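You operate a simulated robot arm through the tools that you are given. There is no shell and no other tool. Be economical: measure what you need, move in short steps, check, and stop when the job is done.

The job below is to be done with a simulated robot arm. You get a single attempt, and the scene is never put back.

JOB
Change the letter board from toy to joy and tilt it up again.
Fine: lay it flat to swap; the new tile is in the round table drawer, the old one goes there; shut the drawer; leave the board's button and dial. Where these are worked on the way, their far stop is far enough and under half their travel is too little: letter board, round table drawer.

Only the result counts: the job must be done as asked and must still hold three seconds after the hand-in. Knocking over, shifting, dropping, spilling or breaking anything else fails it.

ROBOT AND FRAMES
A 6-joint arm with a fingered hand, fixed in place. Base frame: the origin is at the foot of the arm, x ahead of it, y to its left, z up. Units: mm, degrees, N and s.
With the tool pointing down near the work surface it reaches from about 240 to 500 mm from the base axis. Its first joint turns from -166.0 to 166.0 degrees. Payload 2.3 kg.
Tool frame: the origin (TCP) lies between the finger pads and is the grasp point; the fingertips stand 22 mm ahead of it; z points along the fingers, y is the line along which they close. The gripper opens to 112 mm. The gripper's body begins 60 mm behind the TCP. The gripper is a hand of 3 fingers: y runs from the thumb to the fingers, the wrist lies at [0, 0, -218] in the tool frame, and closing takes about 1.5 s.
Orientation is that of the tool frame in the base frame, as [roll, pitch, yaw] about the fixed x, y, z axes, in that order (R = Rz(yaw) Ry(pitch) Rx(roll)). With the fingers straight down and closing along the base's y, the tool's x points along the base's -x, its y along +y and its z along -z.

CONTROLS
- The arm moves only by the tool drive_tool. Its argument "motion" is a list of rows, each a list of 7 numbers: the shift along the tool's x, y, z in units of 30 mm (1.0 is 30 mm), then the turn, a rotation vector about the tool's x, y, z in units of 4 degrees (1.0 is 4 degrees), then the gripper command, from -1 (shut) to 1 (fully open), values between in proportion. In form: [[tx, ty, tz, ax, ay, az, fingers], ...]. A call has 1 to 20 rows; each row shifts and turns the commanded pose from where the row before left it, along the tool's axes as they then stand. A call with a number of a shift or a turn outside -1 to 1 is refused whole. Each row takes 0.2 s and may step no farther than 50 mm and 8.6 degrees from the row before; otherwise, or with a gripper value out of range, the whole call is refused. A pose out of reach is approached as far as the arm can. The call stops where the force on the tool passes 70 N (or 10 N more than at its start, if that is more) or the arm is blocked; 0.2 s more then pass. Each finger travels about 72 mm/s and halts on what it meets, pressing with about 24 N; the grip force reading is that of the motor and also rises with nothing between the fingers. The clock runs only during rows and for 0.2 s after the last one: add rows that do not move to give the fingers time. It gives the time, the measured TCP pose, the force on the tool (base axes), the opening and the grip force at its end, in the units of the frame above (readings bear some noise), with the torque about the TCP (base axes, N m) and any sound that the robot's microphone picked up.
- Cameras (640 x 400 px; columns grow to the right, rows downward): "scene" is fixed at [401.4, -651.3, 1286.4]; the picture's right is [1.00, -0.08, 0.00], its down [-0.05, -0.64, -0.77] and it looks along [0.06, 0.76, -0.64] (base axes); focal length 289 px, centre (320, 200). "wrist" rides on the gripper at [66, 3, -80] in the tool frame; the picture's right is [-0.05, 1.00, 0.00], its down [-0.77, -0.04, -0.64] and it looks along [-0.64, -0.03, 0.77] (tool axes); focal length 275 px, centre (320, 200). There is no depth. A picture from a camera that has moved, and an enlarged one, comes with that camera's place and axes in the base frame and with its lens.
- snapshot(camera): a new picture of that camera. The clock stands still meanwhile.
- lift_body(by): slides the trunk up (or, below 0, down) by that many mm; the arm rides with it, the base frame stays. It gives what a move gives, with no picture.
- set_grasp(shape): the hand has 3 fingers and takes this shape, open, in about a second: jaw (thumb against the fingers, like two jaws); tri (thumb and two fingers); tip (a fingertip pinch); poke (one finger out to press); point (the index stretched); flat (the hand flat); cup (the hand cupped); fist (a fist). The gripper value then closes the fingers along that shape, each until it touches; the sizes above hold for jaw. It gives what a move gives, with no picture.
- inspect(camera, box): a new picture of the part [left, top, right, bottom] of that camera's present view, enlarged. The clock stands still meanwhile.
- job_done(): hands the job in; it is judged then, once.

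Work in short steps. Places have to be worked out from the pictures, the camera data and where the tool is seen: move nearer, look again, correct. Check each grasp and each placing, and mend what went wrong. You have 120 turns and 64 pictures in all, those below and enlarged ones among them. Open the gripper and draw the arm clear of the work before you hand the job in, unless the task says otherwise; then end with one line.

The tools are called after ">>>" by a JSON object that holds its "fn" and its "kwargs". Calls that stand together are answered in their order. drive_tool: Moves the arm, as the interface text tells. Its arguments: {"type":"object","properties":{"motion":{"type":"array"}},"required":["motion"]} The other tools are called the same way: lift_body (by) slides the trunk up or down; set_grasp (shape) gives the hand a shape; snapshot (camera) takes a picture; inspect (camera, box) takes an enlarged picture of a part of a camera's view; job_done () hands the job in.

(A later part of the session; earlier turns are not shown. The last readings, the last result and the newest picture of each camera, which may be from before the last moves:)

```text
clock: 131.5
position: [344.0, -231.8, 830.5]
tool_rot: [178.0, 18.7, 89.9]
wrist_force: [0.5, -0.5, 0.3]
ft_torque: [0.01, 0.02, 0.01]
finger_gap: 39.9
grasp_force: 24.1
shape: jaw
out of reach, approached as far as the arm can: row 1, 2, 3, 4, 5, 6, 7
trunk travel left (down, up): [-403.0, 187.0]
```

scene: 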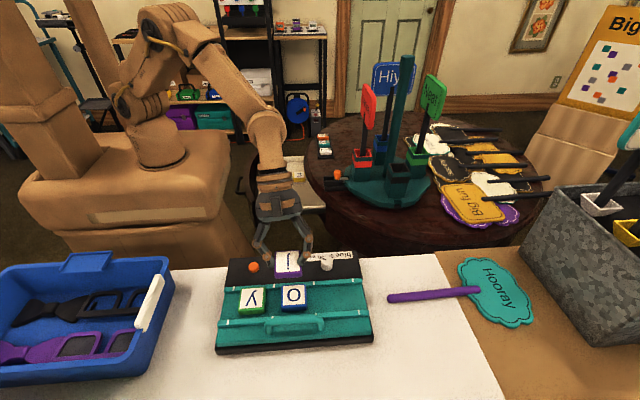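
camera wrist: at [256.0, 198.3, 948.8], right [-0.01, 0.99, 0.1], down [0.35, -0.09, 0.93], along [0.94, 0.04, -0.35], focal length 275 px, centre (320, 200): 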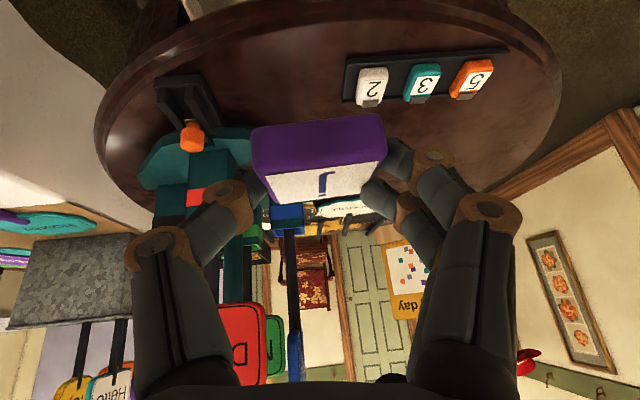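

In this wrist configuration an upright tool can't even stay out there, so I need to flip the wrist. I'll raise the trunk for room and swing the fingers out through the forearm's direction.

>>> {"fn": "lift_body", "kwargs": {"by": 150}}

>>> {"fn": "drive_tool", "kwargs": {"motion": [[0, 0.1, 0, -1, 0, 0, -1], [0, 0.1, 0, -1, 0, 0, -1], [0, 0.1, 0, -1, 0, 0, -1], [0, 0.1, 0.05, -1, 0, 0, -1], [0, 0.1, 0.05, -1, 0, 0, -1], [0, 0.1, 0.05, -1, 0, 0, -1], [0, 0.1, 0.1, -1, 0, 0, -1], [0, 0.1, 0.1, -1, 0, 0, -1], [0, 0.1, 0.1, -1, 0, 0, -1], [0, 0.1, 0.1, -1, 0, 0, -1], [0, 0.1, 0.1, -1, 0, 0, -1], [0, 0.1, 0.1, -1, 0, 0, -1], [0, 0, 0, -1, 0, 0, -1], [0, 0, 0, -1, 0, 0, -1], [0, 0, 0, 0, 0, 0, -1]]}}

```text
clock: 133.3
position: [344.1, -232.4, 980.7]
tool_rot: [178.0, 18.7, 89.8]
wrist_force: [0.0, -0.3, 0.0]
ft_torque: [0.01, -0.02, -0.01]
finger_gap: 39.6
grasp_force: 23.6
shape: jaw
trunk travel left (down, up): [-553.0, 37.0]
```

```text
clock: 136.5
position: [359.2, -255.9, 981.0]
tool_rot: [143.4, 23.8, 88.2]
wrist_force: [0.8, 0.4, 0.7]
ft_torque: [-0.05, -0.01, 0.03]
finger_gap: 39.8
grasp_force: 23.9
shape: jaw
out of reach, approached as far as the arm can: row 4, 5, 6, 7, 8, 9, 10, 11
trunk travel left (down, up): [-553.0, 37.0]
```

Flags cleared after row 11, possibly the flip. I'll turn back upright and see whether it goes through freely.

>>> {"fn": "drive_tool", "kwargs": {"motion": [[0, 0, 0, 1, 0, 0, -1], [0, 0, 0, 1, 0, 0, -1], [0, 0, 0, 1, 0, 0, -1], [0, 0, 0, 1, 0, 0, -1], [0, 0, 0, 1, 0, 0, -1], [0, 0, 0, 1, 0, 0, -1], [0, 0, 0, 1, 0, 0, -1], [0, 0, 0, 0, 0, 0, -1]]}}

>>> {"fn": "drive_tool", "kwargs": {"motion": [[-0.6, 0.3, 0.3, 0, 0, 0, -1], [-0.6, 0.3, 0.3, 0, 0, 0, -1], [-0.6, 0.3, 0.3, 0, 0, 0, -1], [0, 0, 0, 0, 0, 0, -1]]}}

```text
clock: 138.3
position: [356.5, -268.6, 982.9]
tool_rot: [162.5, 26.7, 87.4]
wrist_force: [-0.3, -0.2, 0.0]
ft_torque: [0.01, 0.04, 0.01]
finger_gap: 39.6
grasp_force: 24.1
shape: jaw
out of reach, approached as far as the arm can: row 5, 7
trunk travel left (down, up): [-553.0, 37.0]
```

```text
clock: 139.3
position: [388.3, -324.8, 990.8]
tool_rot: [162.3, 27.0, 87.1]
wrist_force: [-0.1, -0.7, 0.0]
ft_torque: [-0.01, 0.0, 0.02]
finger_gap: 39.6
grasp_force: 23.7
shape: jaw
trunk travel left (down, up): [-553.0, 37.0]
```

It now moves outward freely past the old block. I'll reduce the lean and extend further toward the slot position.

>>> {"fn": "drive_tool", "kwargs": {"motion": [[0, 0.5, 0.2, 0, 0, 0, -1], [0, 0.5, 0.2, 0, 0, 0, -1], [0, 0.5, 0.2, 0, 0, 0, -1], [0, 0.5, 0.1, 1, 0, 0, -1], [0, 0, 0, 1, 0, 0, -1], [0, 0, 0, 0.7, 0, 0, -1], [0, 0, 0, 0, 0, 0, -1]]}}

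```text
clock: 140.9
position: [435.2, -298.5, 975.9]
tool_rot: [173.4, 26.9, 87.1]
wrist_force: [0.0, -0.6, 0.3]
ft_torque: [0.04, -0.01, -0.05]
finger_gap: 39.4
grasp_force: 23.5
shape: jaw
out of reach, approached as far as the arm can: row 1, 2, 3, 4
trunk travel left (down, up): [-553.0, 37.0]
```

>>> {"fn": "drive_tool", "kwargs": {"motion": [[0, 0, 0, -0.33, -0.1, -0.64, -1], [-0.6, 0.125, -0.35, 0, 0, 0, -1], [-0.6, 0.125, -0.35, 0, 0, 0, -1], [0, 0, 0, 0, 0, 0, -1]]}}

```text
clock: 141.9
position: [426.5, -288.3, 999.3]
tool_rot: [173.2, 27.9, 89.9]
wrist_force: [0.5, 0.5, -0.8]
ft_torque: [0.01, 0.04, 0.01]
finger_gap: 39.4
grasp_force: 23.9
shape: jaw
out of reach, approached as far as the arm can: row 1, 2, 3
trunk travel left (down, up): [-553.0, 37.0]
```

Still the same configuration. I'll do a deliberate wrist flip in free space: retract to about (300,-120), align the hand with the arm's plane, then swing the fingers straight out through the forearm line.

>>> {"fn": "drive_tool", "kwargs": {"motion": [[0.825, -0.65, -0.51, 0, 0, 0, -1], [0.825, -0.65, -0.51, 0, 0, 0, -1], [0.825, -0.65, -0.51, 0, 0, 0, -1], [0.825, -0.65, -0.51, 0, 0, 0, -1], [0.825, -0.65, -0.51, 0, 0, 0, -1], [0.825, -0.65, -0.51, 0, 0, 0, -1], [0, 0, 0, -0.53, 0.11, -0.99, -1], [0, 0, 0, -0.53, 0.11, -0.99, -1], [0, 0, 0, -0.53, 0.11, -0.99, -1], [0, 0, 0, -0.53, 0.11, -0.99, -1], [0, 0, 0, -0.53, 0.11, -0.99, -1], [0, 0, 0, -0.53, 0.11, -0.99, -1], [0, 0, 0, -0.53, 0.11, -0.99, -1], [0, 0, 0, -0.53, 0.11, -0.99, -1], [0, 0, 0, -0.53, 0.11, -0.99, -1], [0, 0, 0, -0.53, 0.11, -0.99, -1], [0, 0, 0, -0.53, 0.11, -0.99, -1], [0, 0, 0, -0.53, 0.11, -0.99, -1], [0, 0, 0, -0.53, 0.11, -0.99, -1], [0, 0, 0, -0.53, 0.11, -0.99, -1]]}}

>>> {"fn": "snapshot", "kwargs": {"camera": "scene"}}

```text
clock: 146.1
position: [317.4, -125.6, 1000.3]
tool_rot: [172.8, 27.9, 153.2]
wrist_force: [0.0, 1.1, -0.5]
ft_torque: [0.03, 0.02, 0.0]
finger_gap: 39.6
grasp_force: 23.9
shape: jaw
out of reach, approached as far as the arm can: row 12, 13, 14, 16
trunk travel left (down, up): [-553.0, 37.0]
```

```text
9 pictures are left
```

scene: 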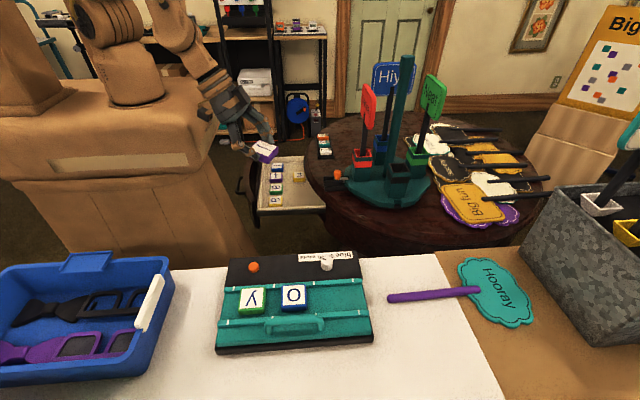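

The turn passed a flagged stretch and came out free, just like the flip at the drawer, so it has probably flipped back. I'll move to (382,-180), lower the trunk and turn to yaw 90 there, as the original path did.

>>> {"fn": "drive_tool", "kwargs": {"motion": [[-0.81, -0.26, 0.4, 0, 0, 0, -1], [-0.81, -0.26, 0.4, 0, 0, 0, -1], [-0.81, -0.26, 0.4, 0, 0, 0, -1], [0, 0, 0, 0.53, -0.11, 0.99, -1], [0, 0, 0, 0.53, -0.11, 0.99, -1], [0, 0, 0, 0.53, -0.11, 0.99, -1], [0, 0, 0, 0.53, -0.11, 0.99, -1], [0, 0, 0, 0.53, -0.11, 0.99, -1], [0, 0, 0, 0.53, -0.11, 0.99, -1], [0, 0, 0, 0.53, -0.11, 0.99, -1], [0, 0, 0, 0.53, -0.11, 0.99, -1], [0, 0, 0, 0.53, -0.11, 0.99, -1], [0, 0, 0, 0.53, -0.11, 0.99, -1], [0, 0, 0, 0.53, -0.11, 0.99, -1], [0, 0, 0, 0.53, -0.11, 0.99, -1], [0, 0, 0, 0.53, -0.11, 0.99, -1], [0, 0, 0, 0.53, -0.11, 0.99, -1]]}}

>>> {"fn": "lift_body", "kwargs": {"by": -105}}

```text
clock: 149.7
position: [383.9, -180.1, 998.8]
tool_rot: [173.2, 27.4, 90.1]
wrist_force: [-0.3, 0.5, -0.4]
ft_torque: [-0.01, -0.01, -0.02]
finger_gap: 39.5
grasp_force: 24.4
shape: jaw
trunk travel left (down, up): [-553.0, 37.0]
```

```text
clock: 151.1
position: [383.1, -181.1, 894.6]
tool_rot: [173.1, 27.5, 90.1]
wrist_force: [-0.8, -0.3, 0.1]
ft_torque: [-0.01, 0.02, -0.01]
finger_gap: 39.3
grasp_force: 23.7
shape: jaw
trunk travel left (down, up): [-448.0, 142.0]
```

No flags. Moving out over the slot now.

>>> {"fn": "drive_tool", "kwargs": {"motion": [[-0.778, 0.332, 0.448, 0, 0, 0, -1], [-0.778, 0.332, 0.448, 0, 0, 0, -1], [-0.778, 0.332, 0.448, 0, 0, 0, -1], [-0.778, 0.332, 0.448, 0, 0, 0, -1], [-0.778, 0.332, 0.448, 0, 0, 0, -1], [-0.778, 0.332, 0.448, 0, 0, 0, -1], [0, 0, 0, 0, 0, 0, -1]]}}

>>> {"fn": "inspect", "kwargs": {"camera": "scene", "box": [260, 220, 400, 340]}}

```text
clock: 152.7
position: [434.0, -292.5, 880.6]
tool_rot: [173.2, 28.0, 89.7]
wrist_force: [-0.2, 0.1, -0.3]
ft_torque: [-0.02, -0.01, 0.01]
finger_gap: 39.3
grasp_force: 23.5
shape: jaw
out of reach, approached as far as the arm can: row 5, 6
trunk travel left (down, up): [-448.0, 142.0]
```

```text
3.33 times, centred on (330, 280) of scene
camera zoom: at [401.4, -651.3, 1286.4], right [1.0, -0.08, 0.0], down [-0.05, -0.64, -0.77], along [0.06, 0.76, -0.64], focal length 962 px, centre (287, -67)
```

zoom: 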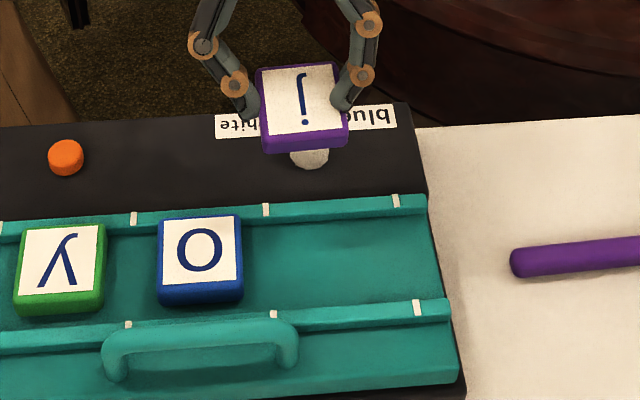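

Blocked again. The pattern of flags fits the wrist roll being wound a full turn: crossing the forearm line on the outer side one way and on the inner side the other way. I'll unwind by turning 90→153 out here, then retracting and turning back to 90 close in.

>>> {"fn": "drive_tool", "kwargs": {"motion": [[0.77, -0.35, -0.575, 0, 0, 0, -1], [0.77, -0.35, -0.575, 0, 0, 0, -1], [0.77, -0.35, -0.575, 0, 0, 0, -1], [0.77, -0.35, -0.575, 0, 0, 0, -1], [0, 0, 0, -0.53, 0.11, -0.99, -1], [0, 0, 0, -0.53, 0.11, -0.99, -1], [0, 0, 0, -0.53, 0.11, -0.99, -1], [0, 0, 0, -0.53, 0.11, -0.99, -1], [0, 0, 0, -0.53, 0.11, -0.99, -1], [0, 0, 0, -0.53, 0.11, -0.99, -1], [0, 0, 0, -0.53, 0.11, -0.99, -1], [0, 0, 0, -0.53, 0.11, -0.99, -1], [0, 0, 0, -0.53, 0.11, -0.99, -1], [0, 0, 0, -0.53, 0.11, -0.99, -1], [0, 0, 0, -0.53, 0.11, -0.99, -1], [0, 0, 0, -0.53, 0.11, -0.99, -1], [0, 0, 0, -0.53, 0.11, -0.99, -1], [0, 0, 0, -0.53, 0.11, -0.99, -1], [0, 0, 0, -0.53, 0.11, -0.99, -1]]}}

>>> {"fn": "drive_tool", "kwargs": {"motion": [[0.81, 0.26, -0.4, 0, 0, 0, -1], [0.81, 0.26, -0.4, 0, 0, 0, -1], [0.81, 0.26, -0.4, 0, 0, 0, -1], [0, 0, 0, 0.53, -0.11, 0.99, -1], [0, 0, 0, 0.53, -0.11, 0.99, -1], [0, 0, 0, 0.53, -0.11, 0.99, -1], [0, 0, 0, 0.53, -0.11, 0.99, -1], [0, 0, 0, 0.53, -0.11, 0.99, -1], [0, 0, 0, 0.53, -0.11, 0.99, -1], [0, 0, 0, 0.53, -0.11, 0.99, -1], [0, 0, 0, 0.53, -0.11, 0.99, -1], [0, 0, 0, 0.53, -0.11, 0.99, -1], [0, 0, 0, 0.53, -0.11, 0.99, -1], [0, 0, 0, 0.53, -0.11, 0.99, -1], [0, 0, 0, 0.53, -0.11, 0.99, -1], [0, 0, 0, 0.53, -0.11, 0.99, -1], [0, 0, 0, 0.53, -0.11, 0.99, -1], [0, 0, 0, 0.53, -0.11, 0.99, -1]]}}

```text
clock: 156.7
position: [382.6, -182.8, 896.3]
tool_rot: [172.9, 28.1, 157.7]
wrist_force: [0.7, -0.2, -1.0]
ft_torque: [-0.01, -0.02, 0.02]
finger_gap: 39.1
grasp_force: 24.4
shape: jaw
trunk travel left (down, up): [-448.0, 142.0]
```

```text
clock: 160.5
position: [312.7, -135.5, 895.7]
tool_rot: [173.2, 27.4, 90.1]
wrist_force: [-0.1, -0.2, 0.7]
ft_torque: [0.02, 0.01, -0.01]
finger_gap: 38.9
grasp_force: 24.1
shape: jaw
trunk travel left (down, up): [-448.0, 142.0]
```

No flags at all this time. Now out to the slot.

>>> {"fn": "drive_tool", "kwargs": {"motion": [[-0.752, 0.528, 0.457, 0, 0, 0, -1], [-0.752, 0.528, 0.457, 0, 0, 0, -1], [-0.752, 0.528, 0.457, 0, 0, 0, -1], [-0.752, 0.528, 0.457, 0, 0, 0, -1], [-0.752, 0.528, 0.457, 0, 0, 0, -1], [-0.752, 0.528, 0.457, 0, 0, 0, -1], [-0.752, 0.528, 0.457, 0, 0, 0, -1], [-0.752, 0.528, 0.457, 0, 0, 0, -1], [0, 0, 0, 0, 0, 0, -1]]}}

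>>> {"fn": "inspect", "kwargs": {"camera": "scene", "box": [260, 220, 400, 340]}}

```text
clock: 162.5
position: [431.3, -290.9, 882.8]
tool_rot: [173.1, 27.8, 89.8]
wrist_force: [0.3, -0.3, 0.9]
ft_torque: [0.01, 0.01, -0.01]
finger_gap: 38.9
grasp_force: 24.3
shape: jaw
out of reach, approached as far as the arm can: row 7, 8
trunk travel left (down, up): [-448.0, 142.0]
```

```text
3.33 times, centred on (330, 280) of scene
camera zoom: at [401.4, -651.3, 1286.4], right [1.0, -0.08, 0.0], down [-0.05, -0.64, -0.77], along [0.06, 0.76, -0.64], focal length 962 px, centre (287, -67)
```

zoom: 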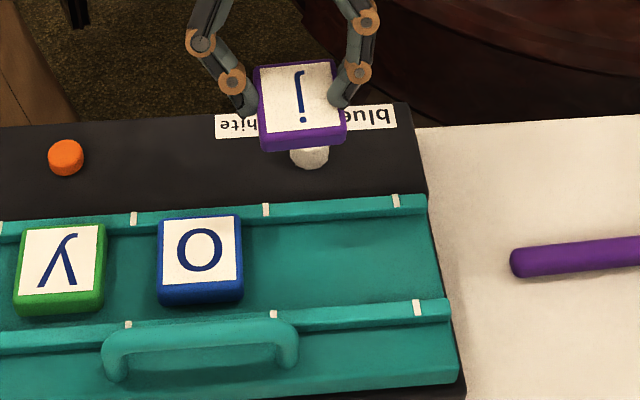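

Same boundary. Before more guessing, a quick test of which joint binds: I'll twist the hand 24° about its own axis and then try to extend.

>>> {"fn": "drive_tool", "kwargs": {"motion": [[0, 0, 0, 0, 0, -1, -1], [0, 0, 0, 0, 0, -1, -1], [0, 0, 0, 0, 0, -1, -1], [0, 0, 0, 0, 0, -1, -1], [0, 0, 0, 0, 0, -1, -1], [0, 0, 0, 0, 0, -1, -1], [-0.6, -0.2, 0.3, 0, 0, 0, -1], [-0.6, -0.2, 0.3, 0, 0, 0, -1], [0, 0, 0, 0, 0, 0, -1]]}}

```text
clock: 164.5
position: [383.4, -270.2, 844.8]
tool_rot: [-174.1, 27.8, 117.2]
wrist_force: [-0.6, 0.6, 0.3]
ft_torque: [-0.02, 0.0, -0.01]
finger_gap: 39.1
grasp_force: 24.0
shape: jaw
out of reach, approached as far as the arm can: row 1, 2, 3, 4, 5, 6, 7, 8
trunk travel left (down, up): [-448.0, 142.0]
```

That pins it down: the last wrist joint is at its end stop in this turning direction, i.e. it's wound about a full turn from before. I'll back off to free space and spin the hand +360° about its own axis to unwind.

>>> {"fn": "drive_tool", "kwargs": {"motion": [[0.325, 0.15, -0.76, 0, 0, 0, -1], [0.325, 0.15, -0.76, 0, 0, 0, -1], [0.325, 0.15, -0.76, 0, 0, 0, -1], [0.325, 0.15, -0.76, 0, 0, 0, -1], [0, 0, 0, 0, 0, 1, -1], [0, 0, 0, 0, 0, 1, -1], [0, 0, 0, 0, 0, 1, -1], [0, 0, 0, 0, 0, 1, -1], [0, 0, 0, 0, 0, 1, -1], [0, 0, 0, 0, 0, 1, -1], [0, 0, 0, 0, 0, 1, -1], [0, 0, 0, 0, 0, 1, -1], [0, 0, 0, 0, 0, 1, -1], [0, 0, 0, 0, 0, 1, -1], [0, 0, 0, 0, 0, 1, -1], [0, 0, 0, 0, 0, 1, -1], [0, 0, 0, 0, 0, 1, -1], [0, 0, 0, 0, 0, 1, -1], [0, 0, 0, 0, 0, 1, -1], [0, 0, 0, 0, 0, 1, -1]]}}

>>> {"fn": "drive_tool", "kwargs": {"motion": [[0, 0, 0, 0, 0, 1, -1], [0, 0, 0, 0, 0, 1, -1], [0, 0, 0, 0, 0, 1, -1], [0, 0, 0, 0, 0, 1, -1], [0, 0, 0, 0, 0, 1, -1], [0, 0, 0, 0, 0, 1, -1], [0, 0, 0, 0, 0, 1, -1], [0, 0, 0, 0, 0, 1, -1], [0, 0, 0, 0, 0, 1, -1], [0, 0, 0, 0, 0, 1, -1], [0, 0, 0, 0, 0, 1, -1], [0, 0, 0, 0, 0, 1, -1], [0, 0, 0, 0, 0, 1, -1], [0, 0, 0, 0, 0, 1, -1], [0, 0, 0, 0, 0, 1, -1], [0, 0, 0, 0, 0, 1, -1], [0, 0, 0, 0, 0, 1, -1], [0, 0, 0, 0, 0, 1, -1], [0, 0, 0, 0, 0, 1, -1], [0, 0, 0, 0, 0, 1, -1]]}}

```text
clock: 168.7
position: [373.4, -191.5, 905.5]
tool_rot: [156.8, 16.7, 48.2]
wrist_force: [0.4, 1.2, 0.1]
ft_torque: [0.05, -0.01, 0.05]
finger_gap: 39.1
grasp_force: 23.9
shape: jaw
trunk travel left (down, up): [-448.0, 142.0]
```

```text
clock: 172.9
position: [374.2, -190.5, 905.0]
tool_rot: [158.6, -18.7, -24.7]
wrist_force: [0.2, 0.0, -0.6]
ft_torque: [0.02, -0.03, -0.03]
finger_gap: 38.7
grasp_force: 23.8
shape: jaw
trunk travel left (down, up): [-448.0, 142.0]
```

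144° turned with no flags. Continuing the spin.

>>> {"fn": "drive_tool", "kwargs": {"motion": [[0, 0, 0, 0, 0, 1, -1], [0, 0, 0, 0, 0, 1, -1], [0, 0, 0, 0, 0, 1, -1], [0, 0, 0, 0, 0, 1, -1], [0, 0, 0, 0, 0, 1, -1], [0, 0, 0, 0, 0, 1, -1], [0, 0, 0, 0, 0, 1, -1], [0, 0, 0, 0, 0, 1, -1], [0, 0, 0, 0, 0, 1, -1], [0, 0, 0, 0, 0, 1, -1], [0, 0, 0, 0, 0, 1, -1], [0, 0, 0, 0, 0, 1, -1], [0, 0, 0, 0, 0, 1, -1], [0, 0, 0, 0, 0, 1, -1], [0, 0, 0, 0, 0, 1, -1], [0, 0, 0, 0, 0, 1, -1], [0, 0, 0, 0, 0, 1, -1], [0, 0, 0, 0, 0, 1, -1], [0, 0, 0, 0, 0, 1, -1], [0, 0, 0, 0, 0, 1, -1]]}}

>>> {"fn": "drive_tool", "kwargs": {"motion": [[0, 0, 0, 0, 0, 1, -1], [0, 0, 0, 0, 0, 1, -1], [0, 0, 0, 0, 0, 1, -1], [0, 0, 0, 0, 0, 1, -1], [0, 0, 0, 0, 0, 1, -1], [0, 0, 0, 0, 0, 1, -1], [0, 0, 0, 0, 0, 1, -1], [0, 0, 0, 0, 0, 1, -1], [0, 0, 0, 0, 0, 1, -1], [0, 0, 0, 0, 0, 1, -1], [0, 0, 0, 0, 0, 1, -1], [0, 0, 0, 0, 0, 1, -1], [0, 0, 0, 0, 0, 1, -1], [0, 0, 0, 0, 0, 1, -1], [0, 0, 0, 0, 0, 1, -1], [0, 0, 0, 0, 0, 1, -1], [0, 0, 0, 0, 0, 1, -1], [0, 0, 0, 0, 0, 1, -1], [0, 0, 0, 0, 0, 1, -1], [0, 0, 0, 0, 0, 1, -1]]}}

```text
clock: 177.1
position: [373.1, -189.9, 904.5]
tool_rot: [-163.8, -23.3, -111.7]
wrist_force: [0.7, 0.3, -0.2]
ft_torque: [0.01, 0.03, 0.03]
finger_gap: 38.6
grasp_force: 23.7
shape: jaw
trunk travel left (down, up): [-448.0, 142.0]
```

```text
clock: 181.3
position: [372.8, -189.6, 905.0]
tool_rot: [-153.8, 10.5, 174.1]
wrist_force: [0.1, -0.1, -0.4]
ft_torque: [0.03, -0.01, 0.01]
finger_gap: 39.0
grasp_force: 24.0
shape: jaw
trunk travel left (down, up): [-448.0, 142.0]
```

Still free. Last 80°.

>>> {"fn": "drive_tool", "kwargs": {"motion": [[0, 0, 0, 0, 0, 1, -1], [0, 0, 0, 0, 0, 1, -1], [0, 0, 0, 0, 0, 1, -1], [0, 0, 0, 0, 0, 1, -1], [0, 0, 0, 0, 0, 1, -1], [0, 0, 0, 0, 0, 1, -1], [0, 0, 0, 0, 0, 1, -1], [0, 0, 0, 0, 0, 1, -1], [0, 0, 0, 0, 0, 1, -1], [0, 0, 0, 0, 0, 1, -1], [0, 0, 0, 0, 0, 1, -1], [0, 0, 0, 0, 0, 1, -1], [0, 0, 0, 0, 0, 1, -1], [0, 0, 0, 0, 0, 1, -1], [0, 0, 0, 0, 0, 1, -1], [0, 0, 0, 0, 0, 1, -1], [0, 0, 0, 0, 0, 1, -1], [0, 0, 0, 0, 0, 1, -1], [0, 0, 0, 0, 0, 1, -1], [0, 0, 0, 0, 0, 1, -1]]}}

```text
clock: 185.5
position: [382.3, -315.2, 971.7]
tool_rot: [173.2, 27.4, 90.4]
wrist_force: [-0.2, -1.3, -0.4]
ft_torque: [-0.01, 0.03, -0.02]
finger_gap: 39.0
grasp_force: 23.8
shape: jaw
out of reach, approached as far as the arm can: row 10, 11, 12, 13, 14, 15, 16, 17, 18, 19, 20
trunk travel left (down, up): [-448.0, 142.0]
```

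The spin ended against the other stop but carried the hand outward, and it's now at (382,-315) with the right orientation, where it couldn't get before. I'll move on to the slot.

>>> {"fn": "drive_tool", "kwargs": {"motion": [[0.12, 0.5, 0.725, 0, 0, 0, -1], [0.12, 0.5, 0.725, 0, 0, 0, -1], [0.12, 0.5, 0.725, 0, 0, 0, -1], [0.12, 0.5, 0.725, 0, 0, 0, -1], [0, 0, 0, 0, 0, 0, -1]]}}

```text
clock: 186.7
position: [421.6, -344.1, 887.8]
tool_rot: [173.1, 27.5, 90.4]
wrist_force: [0.4, -0.6, -0.6]
ft_torque: [0.02, 0.03, -0.01]
finger_gap: 38.7
grasp_force: 24.2
shape: jaw
out of reach, approached as far as the arm can: row 1, 2, 3, 4
trunk travel left (down, up): [-448.0, 142.0]
```

>>> {"fn": "drive_tool", "kwargs": {"motion": [[0.1, 0.5, 0, 0, 0, 0, -1], [0.1, 0.5, 0, 0, 0, 0, -1], [0, 0, 0, 0, 0, 0, -1]]}}

```text
clock: 187.5
position: [423.1, -343.7, 884.1]
tool_rot: [173.1, 27.3, 90.4]
wrist_force: [1.0, 0.1, -0.2]
ft_torque: [-0.01, -0.02, -0.01]
finger_gap: 39.0
grasp_force: 24.2
shape: jaw
out of reach, approached as far as the arm can: row 1, 2
trunk travel left (down, up): [-448.0, 142.0]
```

The boundary here matches the one I met in the first t approach, when leaning the hand there carried it through. I'll repeat that: lean 0°, tilt 25° at (446,-312), then lean back in.

>>> {"fn": "drive_tool", "kwargs": {"motion": [[0, 0, 0, 0.85, 0.3, 0, -1], [0, 0, 0, 0.85, 0.3, 0, -1], [0.18, 0.38, -0.875, 0, 0, 0, -1], [0.18, 0.38, -0.875, 0, 0, 0, -1], [0, 0, 0, 0, 0, 0, -1]]}}

>>> {"fn": "drive_tool", "kwargs": {"motion": [[0, 0.3, 0, 0, 0, 0, -1], [0, 0, 0, -0.75, -0.4, 0, -1], [0, 0, 0, -0.75, -0.4, 0, -1], [0, 0, 0, 0, 0, 0, -1]]}}

```text
clock: 188.7
position: [366.2, -339.0, 908.0]
tool_rot: [179.9, 24.9, 90.9]
wrist_force: [-1.0, -0.9, -0.9]
ft_torque: [0.0, 0.03, 0.03]
finger_gap: 38.7
grasp_force: 24.3
shape: jaw
out of reach, approached as far as the arm can: row 1, 2, 3, 4
trunk travel left (down, up): [-448.0, 142.0]
```

```text
clock: 189.7
position: [367.8, -348.0, 909.7]
tool_rot: [173.9, 27.8, 90.4]
wrist_force: [0.4, 0.6, 0.2]
ft_torque: [-0.01, 0.01, -0.05]
finger_gap: 38.9
grasp_force: 23.9
shape: jaw
out of reach, approached as far as the arm can: row 1, 3
trunk travel left (down, up): [-448.0, 142.0]
```

Useful: the reachable x grows with the lean (366 at 0°, 423 at 7°). So I'll lean to about 10.5° and go to the slot; that's only ~5° off the grasp lean.

>>> {"fn": "drive_tool", "kwargs": {"motion": [[0, 0, 0, -1, 0, 0, -1], [0, 0, 0, -0.2, 0, 0, -1], [0.24, 0.61, 0.465, 0, 0, 0, -1], [0.24, 0.61, 0.465, 0, 0, 0, -1], [0.24, 0.61, 0.465, 0, 0, 0, -1], [0.24, 0.61, 0.465, 0, 0, 0, -1], [0, 0, 0, 0, 0, 0, -1]]}}

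```text
clock: 191.3
position: [449.3, -340.3, 858.0]
tool_rot: [169.3, 27.9, 90.3]
wrist_force: [-0.5, -0.2, -1.0]
ft_torque: [0.0, 0.0, 0.02]
finger_gap: 38.8
grasp_force: 23.3
shape: jaw
trunk travel left (down, up): [-448.0, 142.0]
```

Reached without flags: (449,-340,858). I'll lower the trunk 32 mm and check alignment with the slot.

>>> {"fn": "lift_body", "kwargs": {"by": -32}}

>>> {"fn": "inspect", "kwargs": {"camera": "scene", "box": [260, 220, 400, 340]}}

```text
clock: 192.0
position: [448.1, -339.4, 825.9]
tool_rot: [169.3, 27.9, 90.2]
wrist_force: [0.2, 0.4, -0.5]
ft_torque: [-0.04, -0.01, 0.01]
finger_gap: 38.5
grasp_force: 23.6
shape: jaw
trunk travel left (down, up): [-416.0, 174.0]
```

```text
3.33 times, centred on (330, 280) of scene
camera zoom: at [401.4, -651.3, 1286.4], right [1.0, -0.08, 0.0], down [-0.05, -0.64, -0.77], along [0.06, 0.76, -0.64], focal length 962 px, centre (287, -67)
```

zoom: 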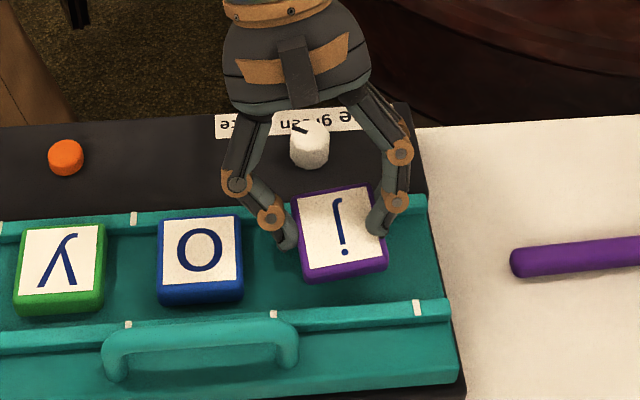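

j is aligned, about 5 mm too far toward -y and tipped ~5° (right side high). I'll shift +y 5 mm and lower until it touches.

>>> {"fn": "drive_tool", "kwargs": {"motion": [[0.15, 0.01, -0.077, 0, 0, 0, -1], [0, 0, 0, 0, 0, 0, -1]]}}

>>> {"fn": "lift_body", "kwargs": {"by": -12}}

>>> {"fn": "lift_body", "kwargs": {"by": -4}}

```text
clock: 192.6
position: [448.4, -336.6, 827.2]
tool_rot: [169.3, 27.6, 90.6]
wrist_force: [0.1, -0.3, -1.3]
ft_torque: [-0.02, 0.0, 0.01]
finger_gap: 39.0
grasp_force: 23.9
shape: jaw
trunk travel left (down, up): [-416.0, 174.0]
```

```text
clock: 193.2
position: [447.7, -337.1, 816.0]
tool_rot: [169.4, 27.6, 90.5]
wrist_force: [0.8, 0.2, 3.9]
ft_torque: [-0.07, 0.04, -0.01]
finger_gap: 39.3
grasp_force: 24.4
shape: jaw
trunk travel left (down, up): [-404.0, 186.0]
```

```text
clock: 193.8
position: [447.7, -336.8, 813.4]
tool_rot: [169.1, 27.7, 90.5]
wrist_force: [0.1, -3.7, 15.9]
ft_torque: [-0.22, 0.12, 0.09]
finger_gap: 40.1
grasp_force: 24.1
shape: jaw
trunk travel left (down, up): [-400.0, 190.0]
```

Contact (16 N). I'll check that j sits within the rails before releasing.

>>> {"fn": "inspect", "kwargs": {"camera": "scene", "box": [260, 240, 400, 330]}}

```text
4.44 times, centred on (330, 285) of scene
camera zoom: at [401.4, -651.3, 1286.4], right [1.0, -0.08, 0.0], down [-0.05, -0.64, -0.77], along [0.06, 0.76, -0.64], focal length 1283 px, centre (276, -178)
```

zoom: 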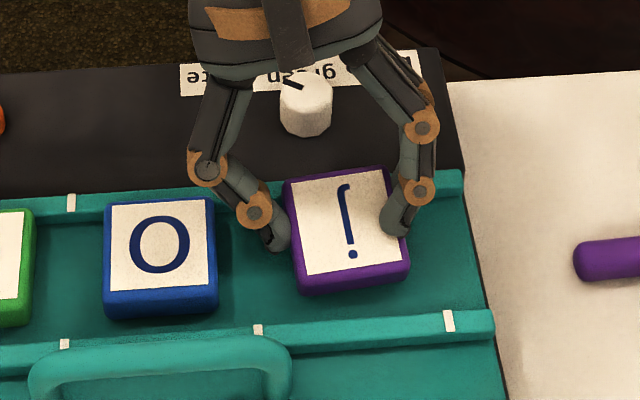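

j is inside the rails and only slightly tipped. I'll press down 4 mm more to let it settle flat, then open a little.

>>> {"fn": "lift_body", "kwargs": {"by": -4}}

>>> {"fn": "drive_tool", "kwargs": {"motion": [[0, 0, 0, 0, 0, 0, -0.2], [0, 0, 0, 0, 0, 0, -0.1], [0, 0, 0, 0, 0, 0, -0.05], [0, 0, 0, 0, 0, 0, -0.05], [0, 0, 0, 0, 0, 0, -0.05]]}}

>>> {"fn": "inspect", "kwargs": {"camera": "scene", "box": [260, 240, 400, 330]}}

```text
clock: 194.3
position: [446.4, -337.2, 811.4]
tool_rot: [168.7, 28.0, 90.4]
wrist_force: [-0.2, -9.9, 37.9]
ft_torque: [-0.43, -0.35, -0.05]
finger_gap: 41.4
grasp_force: 23.8
shape: jaw
trunk travel left (down, up): [-396.0, 194.0]
```

```text
clock: 195.5
position: [445.5, -336.5, 809.7]
tool_rot: [169.1, 27.5, 90.3]
wrist_force: [-1.2, -10.4, 29.5]
ft_torque: [-0.33, -0.71, -0.35]
finger_gap: 50.3
grasp_force: 0.0
shape: jaw
trunk travel left (down, up): [-396.0, 194.0]
```

```text
4.44 times, centred on (330, 285) of scene
camera zoom: at [401.4, -651.3, 1286.4], right [1.0, -0.08, 0.0], down [-0.05, -0.64, -0.77], along [0.06, 0.76, -0.64], focal length 1283 px, centre (276, -178)
```

zoom: 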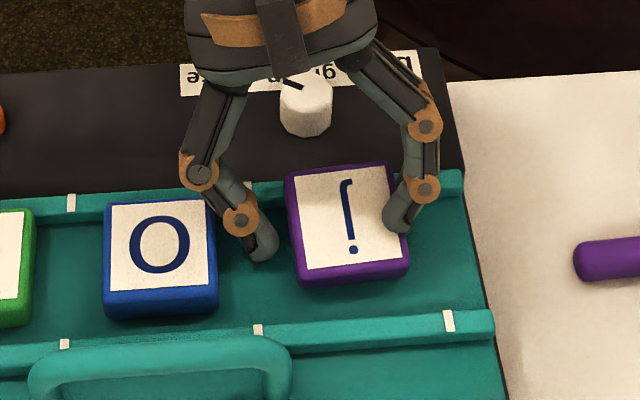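

j came down about 8–10 mm too far toward +y, with its back edge apparently on the back rail. I'll regrip, lift 8 mm, shift -y 10 mm and set it down again.

>>> {"fn": "drive_tool", "kwargs": {"motion": [[0, 0, 0, 0, 0, 0, -0.5], [0, 0, 0, 0, 0, 0, -1], [0, 0, 0, 0, 0, 0, -1], [0, 0, 0, 0, 0, 0, -1]]}}

>>> {"fn": "lift_body", "kwargs": {"by": 14}}

>>> {"fn": "drive_tool", "kwargs": {"motion": [[-0.15, -0.015, 0.077, 0, 0, 0, -1], [-0.15, -0.015, 0.077, 0, 0, 0, -1], [0, 0, 0, 0, 0, 0, -1]]}}

```text
clock: 196.5
position: [446.8, -335.8, 809.9]
tool_rot: [169.0, 27.7, 90.3]
wrist_force: [-1.3, -8.8, 29.8]
ft_torque: [-0.37, -0.94, -0.25]
finger_gap: 41.1
grasp_force: 24.2
shape: jaw
trunk travel left (down, up): [-396.0, 194.0]
```

```text
clock: 197.1
position: [448.0, -334.8, 819.7]
tool_rot: [169.4, 27.5, 90.7]
wrist_force: [-0.1, 0.5, 0.0]
ft_torque: [-0.01, 0.01, 0.0]
finger_gap: 39.9
grasp_force: 24.0
shape: jaw
trunk travel left (down, up): [-410.0, 180.0]
```

```text
clock: 197.9
position: [446.7, -345.5, 821.5]
tool_rot: [169.2, 28.0, 90.5]
wrist_force: [-0.7, -0.6, -0.1]
ft_torque: [0.0, -0.02, 0.01]
finger_gap: 40.1
grasp_force: 23.9
shape: jaw
out of reach, approached as far as the arm can: row 2
trunk travel left (down, up): [-410.0, 180.0]
```

Shifted to y≈-345. Lowering again until contact.

>>> {"fn": "lift_body", "kwargs": {"by": -8}}

>>> {"fn": "lift_body", "kwargs": {"by": -4}}

>>> {"fn": "lift_body", "kwargs": {"by": -3}}

```text
clock: 198.5
position: [445.7, -344.6, 814.1]
tool_rot: [169.2, 28.0, 90.6]
wrist_force: [0.2, 0.4, 2.5]
ft_torque: [0.0, -0.09, 0.0]
finger_gap: 40.1
grasp_force: 23.8
shape: jaw
trunk travel left (down, up): [-402.0, 188.0]
```

```text
clock: 199.0
position: [445.6, -343.5, 810.2]
tool_rot: [169.1, 27.9, 90.4]
wrist_force: [0.1, 2.7, 10.5]
ft_torque: [-0.21, -0.36, 0.11]
finger_gap: 40.3
grasp_force: 24.1
shape: jaw
trunk travel left (down, up): [-398.0, 192.0]
```

```text
clock: 199.5
position: [444.6, -343.7, 808.5]
tool_rot: [168.9, 28.1, 90.3]
wrist_force: [2.0, 2.3, 22.0]
ft_torque: [-0.3, -0.79, 0.11]
finger_gap: 40.9
grasp_force: 24.5
shape: jaw
trunk travel left (down, up): [-395.0, 195.0]
```

Contact again at 22 N. Release to ~60 mm and rise clear.

>>> {"fn": "drive_tool", "kwargs": {"motion": [[0, 0, 0, 0, 0, 0, -0.15], [0, 0, 0, 0, 0, 0, 0], [0, 0, 0, 0, 0, 0, 0.08], [0, 0, 0, 0, 0, 0, 0.08], [0, 0, 0, 0, 0, 0, 0.08]]}}

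>>> {"fn": "lift_body", "kwargs": {"by": 75}}

>>> {"fn": "inspect", "kwargs": {"camera": "scene", "box": [220, 230, 400, 350]}}

```text
clock: 200.7
position: [443.8, -344.2, 808.3]
tool_rot: [169.0, 28.0, 90.5]
wrist_force: [-0.5, -4.0, 25.2]
ft_torque: [-0.32, 0.71, 0.1]
finger_gap: 54.2
grasp_force: 0.0
shape: jaw
trunk travel left (down, up): [-395.0, 195.0]
```

```text
clock: 201.8
position: [446.3, -344.4, 880.5]
tool_rot: [169.1, 27.9, 90.5]
wrist_force: [0.0, 0.5, 0.9]
ft_torque: [-0.03, -0.04, 0.0]
finger_gap: 60.4
grasp_force: 0.0
shape: jaw
trunk travel left (down, up): [-470.0, 120.0]
```

```text
3.33 times, centred on (310, 290) of scene
camera zoom: at [401.4, -651.3, 1286.4], right [1.0, -0.08, 0.0], down [-0.05, -0.64, -0.77], along [0.06, 0.76, -0.64], focal length 962 px, centre (353, -100)
```

zoom: 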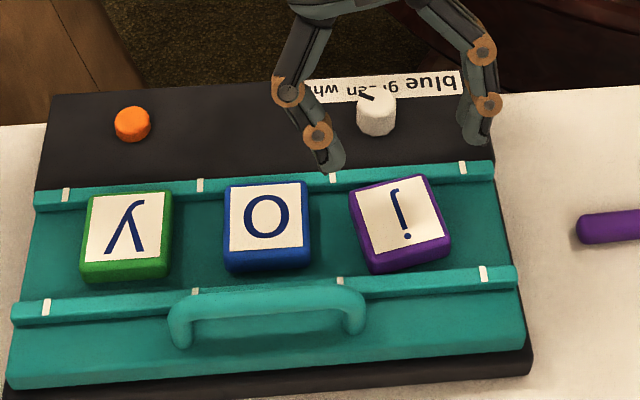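

j is flat and between the rails but twisted ~9°. I'll lower the open hand again, without pressing the board, and close gently to square it up.

>>> {"fn": "lift_body", "kwargs": {"by": -68}}

>>> {"fn": "drive_tool", "kwargs": {"motion": [[0, 0, 0, 0, 0, 0, 0], [0, 0, 0, 0, 0, 0, -0.1], [0, 0, 0, 0, 0, 0, -0.2], [0, 0, 0, 0, 0, 0, -0.28], [0, 0, 0, 0, 0, 0, -0.35], [0, 0, 0, 0, 0, 0, -0.35]]}}

```text
clock: 202.9
position: [447.2, -346.0, 812.1]
tool_rot: [169.2, 27.9, 90.4]
wrist_force: [0.0, -0.7, 0.4]
ft_torque: [0.0, 0.03, 0.01]
finger_gap: 60.5
grasp_force: 0.1
shape: jaw
trunk travel left (down, up): [-402.0, 188.0]
```

```text
clock: 204.3
position: [445.7, -345.3, 813.2]
tool_rot: [169.2, 27.9, 90.5]
wrist_force: [-0.5, -0.1, 0.8]
ft_torque: [-0.03, 0.01, 0.02]
finger_gap: 40.1
grasp_force: 24.3
shape: jaw
trunk travel left (down, up): [-402.0, 188.0]
```

Squared to 40 mm with no load. Release evenly and rise; I'll verify it together with the tilted board to save pictures.

>>> {"fn": "drive_tool", "kwargs": {"motion": [[0, 0, 0, 0, 0, 0, -0.22], [0, 0, 0, 0, 0, 0, -0.1], [0, 0, 0, 0, 0, 0, 0], [0, 0, 0, 0, 0, 0, 0.08], [0, 0, 0, 0, 0, 0, 0.08], [0, 0, 0, 0, 0, 0, 0.08]]}}

>>> {"fn": "lift_body", "kwargs": {"by": 82}}

```text
clock: 205.7
position: [446.7, -344.8, 812.8]
tool_rot: [169.2, 27.9, 90.5]
wrist_force: [-0.7, 0.8, 0.3]
ft_torque: [0.03, -0.01, -0.01]
finger_gap: 59.8
grasp_force: 0.0
shape: jaw
trunk travel left (down, up): [-402.0, 188.0]
```

```text
clock: 206.9
position: [447.7, -344.8, 895.0]
tool_rot: [169.2, 27.9, 90.5]
wrist_force: [-0.1, -0.4, -0.2]
ft_torque: [0.01, -0.01, 0.02]
finger_gap: 60.0
grasp_force: 0.1
shape: jaw
trunk travel left (down, up): [-484.0, 106.0]
```

Now the handle: I'll twist the hand back -90°, remove the lean and set the 30° tilt used when I lowered the board.

>>> {"fn": "drive_tool", "kwargs": {"motion": [[0, 0, 0, 0, 0, -1, 0], [0, 0, 0, 0, 0, -1, 0], [0, 0, 0, 0, 0, -1, -0.2], [0, 0, 0, 0, 0, -1, -0.4], [0, 0, 0, 0, 0, -1, -0.4], [0, 0, 0, 0, 0, -1, -0.4], [0, 0, 0, 0, 0, -1, -0.4], [0, 0, 0, 0, 0, -1, -0.4], [0, 0, 0, 0, 0, -1, -0.4], [0, 0, 0, 0, 0, -1, -0.4], [0, 0, 0, 0, 0, -1, -0.4], [0, 0, 0, 0, 0, -1, -0.4], [0, 0, 0, 0, 0, -1, -0.4], [0, 0, 0, 0, 0, -1, -0.4], [0, 0, 0, 0, 0, -1, -0.4], [0, 0, 0, 0, 0, -1, -0.4], [0, 0, 0, 0, 0, -1, -0.4], [0, 0, 0, 0, 0, -1, -0.4], [0, 0, 0, 0, 0, -1, -0.4], [0, 0, 0, 0, 0, -1, -0.4]]}}

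>>> {"fn": "drive_tool", "kwargs": {"motion": [[0, 0, 0, 0, 0, -1, -0.4], [0, 0, 0, 0, 0, -1, -0.4], [0, 0, 0, 0, 0, -0.5, -0.4], [0, 0, 0, 0, 1, 0, -0.4], [0, 0, 0, 0, 1, 0, -0.4], [0, 0, 0, 0.5, 0.7, 0, -0.4], [0, 0, 0, 0, 0, 0, -0.4]]}}

```text
clock: 211.1
position: [447.4, -344.6, 893.5]
tool_rot: [-153.5, 14.1, 176.6]
wrist_force: [-0.1, 0.0, -0.3]
ft_torque: [0.04, 0.0, 0.0]
finger_gap: 34.1
grasp_force: 0.1
shape: jaw
trunk travel left (down, up): [-484.0, 106.0]
```

```text
clock: 212.7
position: [432.0, -334.7, 892.7]
tool_rot: [-150.0, 0.0, -179.6]
wrist_force: [-0.1, 0.2, 0.1]
ft_torque: [0.03, 0.0, 0.05]
finger_gap: 33.6
grasp_force: 0.0
shape: jaw
out of reach, approached as far as the arm can: row 4, 5
trunk travel left (down, up): [-484.0, 106.0]
```

Orientation is set. I'll position above the handle on the line used before, at the same relative trunk height.

>>> {"fn": "drive_tool", "kwargs": {"motion": [[0.63, -0.69, -0.53, 0, 0, 0, -0.4], [0.63, -0.69, -0.53, 0, 0, 0, -0.4], [0.63, -0.69, -0.53, 0, 0, 0, -0.4], [0, 0, 0, 0, 0, 0, -0.4]]}}

>>> {"fn": "lift_body", "kwargs": {"by": -90}}

```text
clock: 213.7
position: [375.5, -366.5, 967.3]
tool_rot: [-150.0, -0.2, -179.5]
wrist_force: [0.0, 0.0, -0.3]
ft_torque: [-0.03, 0.06, -0.03]
finger_gap: 34.3
grasp_force: 0.1
shape: jaw
trunk travel left (down, up): [-484.0, 106.0]
```

```text
clock: 214.9
position: [376.7, -366.4, 877.2]
tool_rot: [-150.2, 0.0, -179.5]
wrist_force: [0.7, -0.7, -0.4]
ft_torque: [0.0, 0.05, 0.0]
finger_gap: 33.8
grasp_force: 0.0
shape: jaw
trunk travel left (down, up): [-394.0, 196.0]
```

I'll descend along the same line to the earlier release point and close around the bar.

>>> {"fn": "drive_tool", "kwargs": {"motion": [[0.07, 0.07, 0.4, 0, 0, 0, -0.4], [0, 0, 0.5, 0, 0, 0, -0.4], [0, 0, 0.5, 0, 0, 0, -0.4], [0, 0, 0.5, 0, 0, 0, -0.4], [0, 0, 0.45, 0, 0, 0, -0.4], [0, 0, 0.38, 0, 0, 0, -0.4], [0, 0, 0, 0, 0, 0, -0.4]]}}

>>> {"fn": "drive_tool", "kwargs": {"motion": [[0, 0, 0, 0, 0, 0, -1], [0, 0, 0, 0, 0, 0, -1], [0, 0, 0, 0, 0, 0, -1], [0, 0, 0, 0, 0, 0, -1]]}}

```text
clock: 216.6
position: [372.9, -404.8, 811.7]
tool_rot: [-149.7, 0.6, -179.5]
wrist_force: [4.0, -13.0, 57.2]
ft_torque: [1.56, -0.02, -0.11]
finger_gap: 23.9
grasp_force: 0.0
shape: jaw
trunk travel left (down, up): [-394.0, 196.0]
```

```text
clock: 217.6
position: [373.3, -405.5, 803.9]
tool_rot: [-150.4, 0.0, -179.6]
wrist_force: [-2.9, -10.9, 8.1]
ft_torque: [0.15, -0.03, 0.01]
finger_gap: 0.1
grasp_force: 24.1
shape: jaw
trunk travel left (down, up): [-394.0, 196.0]
```

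The fingers touched down on something while open (57 N), but after closing the load settled to what it was before on the caged bar. I'll lift along the reverse arc for the first half and look.

>>> {"fn": "drive_tool", "kwargs": {"motion": [[0, -0.02, -0.22, 0, 0, 0, -1], [0, -0.02, -0.22, 0, 0, 0, -1], [0, -0.008, -0.3, 0, 0, 0, -1], [0, -0.008, -0.3, 0, 0, 0, -1], [0, -0.008, -0.3, 0, 0, 0, -1]]}}

>>> {"fn": "inspect", "kwargs": {"camera": "scene", "box": [200, 220, 400, 360]}}

```text
clock: 218.8
position: [374.4, -386.5, 839.9]
tool_rot: [-150.2, 0.0, -179.5]
wrist_force: [0.8, 1.6, -2.0]
ft_torque: [-0.02, 0.0, -0.01]
finger_gap: 0.2
grasp_force: 24.0
shape: jaw
trunk travel left (down, up): [-394.0, 196.0]
```

```text
2.86 times, centred on (300, 290) of scene
camera zoom: at [401.4, -651.3, 1286.4], right [1.0, -0.08, 0.0], down [-0.05, -0.64, -0.77], along [0.06, 0.76, -0.64], focal length 825 px, centre (377, -57)
```

zoom: 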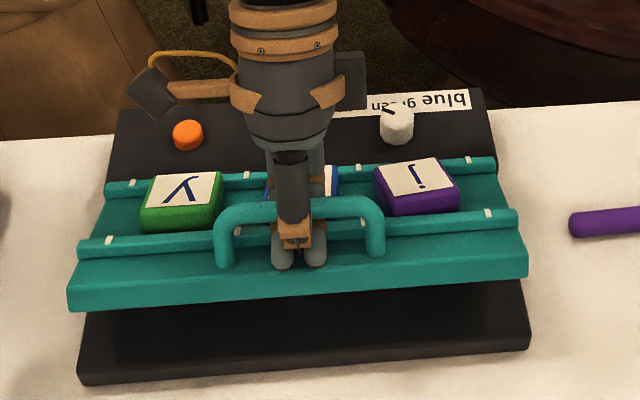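

The board lifts with the hand and reads "joy". Continue to the full tilt.

>>> {"fn": "drive_tool", "kwargs": {"motion": [[0, 0.063, -0.267, 0, 0, 0, -1], [0, 0.063, -0.267, 0, 0, 0, -1], [0, 0.063, -0.267, 0, 0, 0, -1], [0, 0, 0, 0, 0, 0, -1]]}}

>>> {"fn": "drive_tool", "kwargs": {"motion": [[0, 0.1, -0.12, 0, 0, 0, -1], [0, 0.05, -0.06, 0, 0, 0, -1], [0, 0, 0, 0, 0, 0, -1]]}}

```text
clock: 219.8
position: [374.7, -376.0, 853.0]
tool_rot: [-150.7, -0.5, -179.6]
wrist_force: [-8.1, -15.9, -51.9]
ft_torque: [-0.44, 0.0, 0.04]
finger_gap: 0.2
grasp_force: 24.2
shape: jaw
trunk travel left (down, up): [-394.0, 196.0]
```

```text
clock: 220.6
position: [375.5, -372.8, 855.3]
tool_rot: [-150.8, -0.2, -179.6]
wrist_force: [-14.6, -36.6, -55.5]
ft_torque: [-0.29, 0.01, 0.09]
finger_gap: 0.0
grasp_force: 23.4
shape: jaw
trunk travel left (down, up): [-394.0, 196.0]
```

Upper stop reached. I'll relieve the pull, open and back out along the finger axis.

>>> {"fn": "drive_tool", "kwargs": {"motion": [[0, -0.15, 0.15, 0, 0, 0, -1], [0, -0.05, 0.1, 0, 0, 0, -0.8], [0, 0, 0, 0, 0, 0, -0.4], [0, 0, 0, 0, 0, 0, -0.4], [0, 0, 0, 0, 0, 0, -0.4], [0, 0, -0.5, 0, 0, 0, -0.4], [0, 0, -0.7, 0, 0, 0, -0.4], [0, 0, -0.8, 0, 0, 0, -0.4], [0, 0, -0.8, 0, 0, 0, -0.4], [0, 0, -0.8, 0, 0, 0, -0.4]]}}

>>> {"fn": "lift_body", "kwargs": {"by": 60}}

```text
clock: 222.8
position: [368.0, -318.3, 947.9]
tool_rot: [-149.8, 0.0, -179.6]
wrist_force: [-0.1, -0.9, -0.2]
ft_torque: [0.03, -0.01, 0.0]
finger_gap: 33.1
grasp_force: 0.0
shape: jaw
out of reach, approached as far as the arm can: row 10
trunk travel left (down, up): [-394.0, 196.0]
```

```text
clock: 223.8
position: [368.5, -317.9, 1007.7]
tool_rot: [-149.7, 0.1, -179.5]
wrist_force: [0.3, -0.4, 0.8]
ft_torque: [0.01, -0.02, 0.01]
finger_gap: 33.3
grasp_force: 0.0
shape: jaw
trunk travel left (down, up): [-454.0, 136.0]
```

Board done. Now the drawer: first draw back from the board and bring the tool upright.

>>> {"fn": "drive_tool", "kwargs": {"motion": [[0.18, 0.9, -0.52, 0, 0, 0, -0.6], [0.18, 0.9, -0.52, 0, 0, 0, -1], [0.18, 0.9, -0.52, 0, 0, 0, -1], [0.18, 0.9, -0.52, 0, 0, 0, -1], [0.18, 0.9, -0.52, 0, 0, 0, -1], [0.18, 0.9, -0.52, 0, 0, 0, -1], [0.18, 0.9, -0.52, 0, 0, 0, -1], [0, 0, 0, -1, 0, 0, -1], [0, 0, 0, -1, 0, 0, -1], [0, 0, 0, -1, 0, 0, -1], [0, 0, 0, -1, 0, 0, -1], [0, 0, 0, -1, 0, 0, -1], [0, 0, 0, -1, 0, 0, -1], [0, 0, 0, -1, 0, 0, -1], [0, 0, 0, -0.5, 0, 0, -1]]}}

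```text
clock: 226.9
position: [266.0, -100.2, 878.4]
tool_rot: [-174.3, 0.5, -179.4]
wrist_force: [0.2, -0.5, -0.5]
ft_torque: [0.0, -0.05, -0.03]
finger_gap: 0.3
grasp_force: 24.0
shape: jaw
out of reach, approached as far as the arm can: row 9, 10, 11, 12, 13, 14, 15
trunk travel left (down, up): [-454.0, 136.0]
```

The pose got pulled in a bit but is near upright. I'll swing over to the drawer side and turn the hand toward yaw -90.

>>> {"fn": "drive_tool", "kwargs": {"motion": [[0, 0.926, 0, 0, 0, 0, -1], [0, 0.926, 0, 0, 0, 0, -1], [0, 0.926, 0, 0, 0, 0, -1], [0, 0.926, 0, 0, 0, 0, -1], [0, 0.926, 0, 0, 0, 0, -1], [0, 0.926, 0, 0, 0, 0, -1], [0, 0.926, 0, 0, 0, 0, -1], [0, 0.926, 0, 0, 0, 0, -1], [0, 0.926, 0, 0, 0, 0, -1], [0, 0, 0, 0, 0, -1, -1], [0, 0, 0, 0, 0, -1, -1], [0, 0, 0, 0, 0, -1, -1], [0, 0, 0, 0, 0, -1, -1], [0, 0, 0, 0, 0, -1, -1], [0, 0, 0, 0, 0, -1, -1], [0, 0, 0, 0, 0, -1, -1], [0, 0, 0, 0, 0, -1, -1], [0, 0, 0, 0, 0, -1, -1], [0, 0, 0, 0, 0, -1, -1], [0, 0, 0, 0, 0, -1, -1]]}}

>>> {"fn": "drive_tool", "kwargs": {"motion": [[0, 0, 0, 0, 0, -1, -1], [0, 0, 0, 0, 0, -1, -1], [0, 0, 0, 0, 0, -1, -1], [0, 0, 0, 0, 0, -1, -1], [0, 0, 0, 0, 0, -1, -1], [0, 0, 0, 0, 0, -1, -1], [0, 0, 0, 0, 0, -1, -1], [0, 0, 0, 0, 0, -1, -1], [0, 0, 0, 0, 0, -1, -1], [0, 0, 0, 0, 0, -1, -1], [0, 0, 0, 0, 0, -1, -1], [0, 0, 0, 0, 0, -0.5, -1]]}}

```text
clock: 228.7
position: [261.2, 103.3, 850.6]
tool_rot: [-174.7, 1.3, -178.7]
wrist_force: [2.8, 0.2, -2.2]
ft_torque: [-0.06, 0.09, -0.08]
finger_gap: 0.0
grasp_force: 23.9
shape: jaw
out of reach, approached as far as the arm can: row 7, 8
trunk travel left (down, up): [-454.0, 136.0]
stopped in row 8: the force on the tool passed its limit at 106 N (the readings are from after the stop); the commanded pose is now the measured one
```

```text
clock: 231.3
position: [262.0, 103.8, 851.8]
tool_rot: [-175.4, -3.0, -132.8]
wrist_force: [-0.1, -0.1, 0.4]
ft_torque: [-0.01, 0.0, -0.02]
finger_gap: 0.0
grasp_force: 23.6
shape: jaw
trunk travel left (down, up): [-454.0, 136.0]
```

A brief force spike stopped that call, apparently the wrist swinging through a flip in free air; it turns freely now. I'll finish the yaw and move toward the drawer front.

>>> {"fn": "drive_tool", "kwargs": {"motion": [[0, 0, 0, 0, 0, -1, -1], [0, 0, 0, 0, 0, -1, -1], [0, 0, 0, 0, 0, -1, -1], [0, 0, 0, 0, 0, -1, -1], [0, 0, 0, 0, 0, -1, -1], [0, 0, 0, 0, 0, -1, -1], [0, 0, 0, 0, 0, -1, -1], [0, 0, 0, 0, 0, -1, -1], [0, 0, 0, 0, 0, -1, -1], [0, 0, 0, 0, 0, -1, -1], [0, 0, 0, 0, 0, -0.7, -1], [-0.84, 0.3, 0, 0, 0, 0, -1], [-0.84, 0.3, 0, 0, 0, 0, -1], [-0.84, 0.3, 0, 0, 0, 0, -1], [-0.84, 0.3, 0, 0, 0, 0, -1], [-0.84, 0.3, 0, 0, 0, 0, -1], [-0.84, 0.3, 0, 0, 0, 0, -1]]}}

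```text
clock: 234.9
position: [186.4, 209.3, 799.2]
tool_rot: [-177.9, -5.2, -89.8]
wrist_force: [14.1, -8.2, 3.9]
ft_torque: [0.47, 1.57, 1.18]
finger_gap: 0.0
grasp_force: 24.0
shape: jaw
out of reach, approached as far as the arm can: row 12, 13, 14, 15, 16, 17
trunk travel left (down, up): [-454.0, 136.0]
```

Flagged with some contact load; the arm is reaching too low relative to the trunk. I'll raise the hand straight up first, then see.

>>> {"fn": "drive_tool", "kwargs": {"motion": [[0, -0.3, -0.8, 0, 0, 0, -1], [0, -0.3, -0.8, 0, 0, 0, -1], [0, 0, -0.9, 0, 0, 0, -1], [0, 0, -0.9, 0, 0, 0, -1], [0, 0, -0.9, 0, 0, 0, -1], [0, 0, -0.9, 0, 0, 0, -1], [0, 0, 0, 0, 0, 0, -1]]}}

>>> {"fn": "snapshot", "kwargs": {"camera": "scene"}}

```text
clock: 235.7
position: [193.5, 183.8, 831.7]
tool_rot: [-177.6, -4.4, -90.3]
wrist_force: [-0.2, 3.0, 0.1]
ft_torque: [-0.21, 0.0, -0.08]
finger_gap: 0.0
grasp_force: 23.7
shape: jaw
out of reach, approached as far as the arm can: row 1, 2, 3
trunk travel left (down, up): [-454.0, 136.0]
stopped in row 3: the force on the tool passed its limit at 101 N (the readings are from after the stop); the commanded pose is now the measured one
```

```text
1 pictures are left
```

scene: 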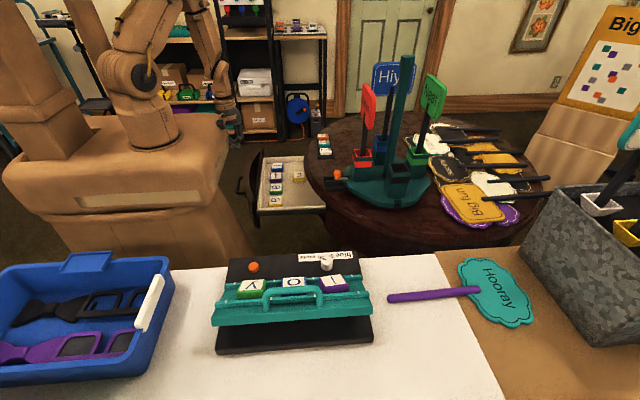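

The board stands tilted with "joy". The hand is right beside the robot's own base, which explains the contact. I'll move it +x away first and then raise it.

>>> {"fn": "drive_tool", "kwargs": {"motion": [[0, -0.7, 0, 0, 0, 0, -1], [0, -0.8, 0, 0, 0, 0, -1], [0, -0.8, 0, 0, 0, 0, -1], [0, -0.8, -0.3, 0, 0, 0, -1], [0, 0, -0.8, 0, 0, 0, -1], [0, 0, -0.8, 0, 0, 0, -1], [0, 0, -0.8, 0, 0, 0, -1], [0, 0, -0.8, 0, 0, 0, -1], [0, 0, 0, 0, 0, 0, -1]]}}

```text
clock: 237.7
position: [234.8, 130.9, 864.9]
tool_rot: [-177.1, -4.5, -90.2]
wrist_force: [0.2, -1.2, -0.1]
ft_torque: [0.02, -0.02, -0.03]
finger_gap: 0.0
grasp_force: 24.0
shape: jaw
out of reach, approached as far as the arm can: row 2, 3, 4, 5, 6, 7, 8
trunk travel left (down, up): [-454.0, 136.0]
```

This yaw isn't needed for pushing. I'll turn the hand back toward yaw 180 and rise, returning to a start-like pose, since shutting only requires pushing the handle bar in +x.

>>> {"fn": "drive_tool", "kwargs": {"motion": [[0, 0, 0, 0, 0, 1, -1], [0, 0, 0, 0, 0, 1, -1], [0, 0, 0, 0, 0, 1, -1], [0, 0, 0, 0, 0, 1, -1], [0, 0, 0, 0, 0, 1, -1], [0, 0, 0, 0, 0, 1, -1], [0, 0, 0, 0, 0, 1, -1], [0, 0, 0, 0, 0, 1, -1], [0, 0, 0, 0, 0, 1, -1], [0, 0, 0, 0, 0, 1, -1], [0, 0, 0, 0, 0, 1, -1], [0, 0, -0.7, 0, 0, 0, -1], [0, 0, -0.7, 0, 0, 0, -1], [0, 0, -0.7, 0, 0, 0, -1], [0, 0, -0.7, 0, 0, 0, -1], [0, 0, -0.7, 0, 0, 0, -1], [0, 0, -0.7, 0, 0, 0, -1]]}}

```text
clock: 240.0
position: [236.9, 129.9, 864.2]
tool_rot: [-174.7, -1.5, -131.2]
wrist_force: [6.3, 0.0, 6.0]
ft_torque: [-0.27, 0.99, 0.39]
finger_gap: 0.0
grasp_force: 23.9
shape: jaw
trunk travel left (down, up): [-454.0, 136.0]
stopped in row 11: the force on the tool passed its limit at 90 N (the readings are from after the stop); the commanded pose is now the measured one
```

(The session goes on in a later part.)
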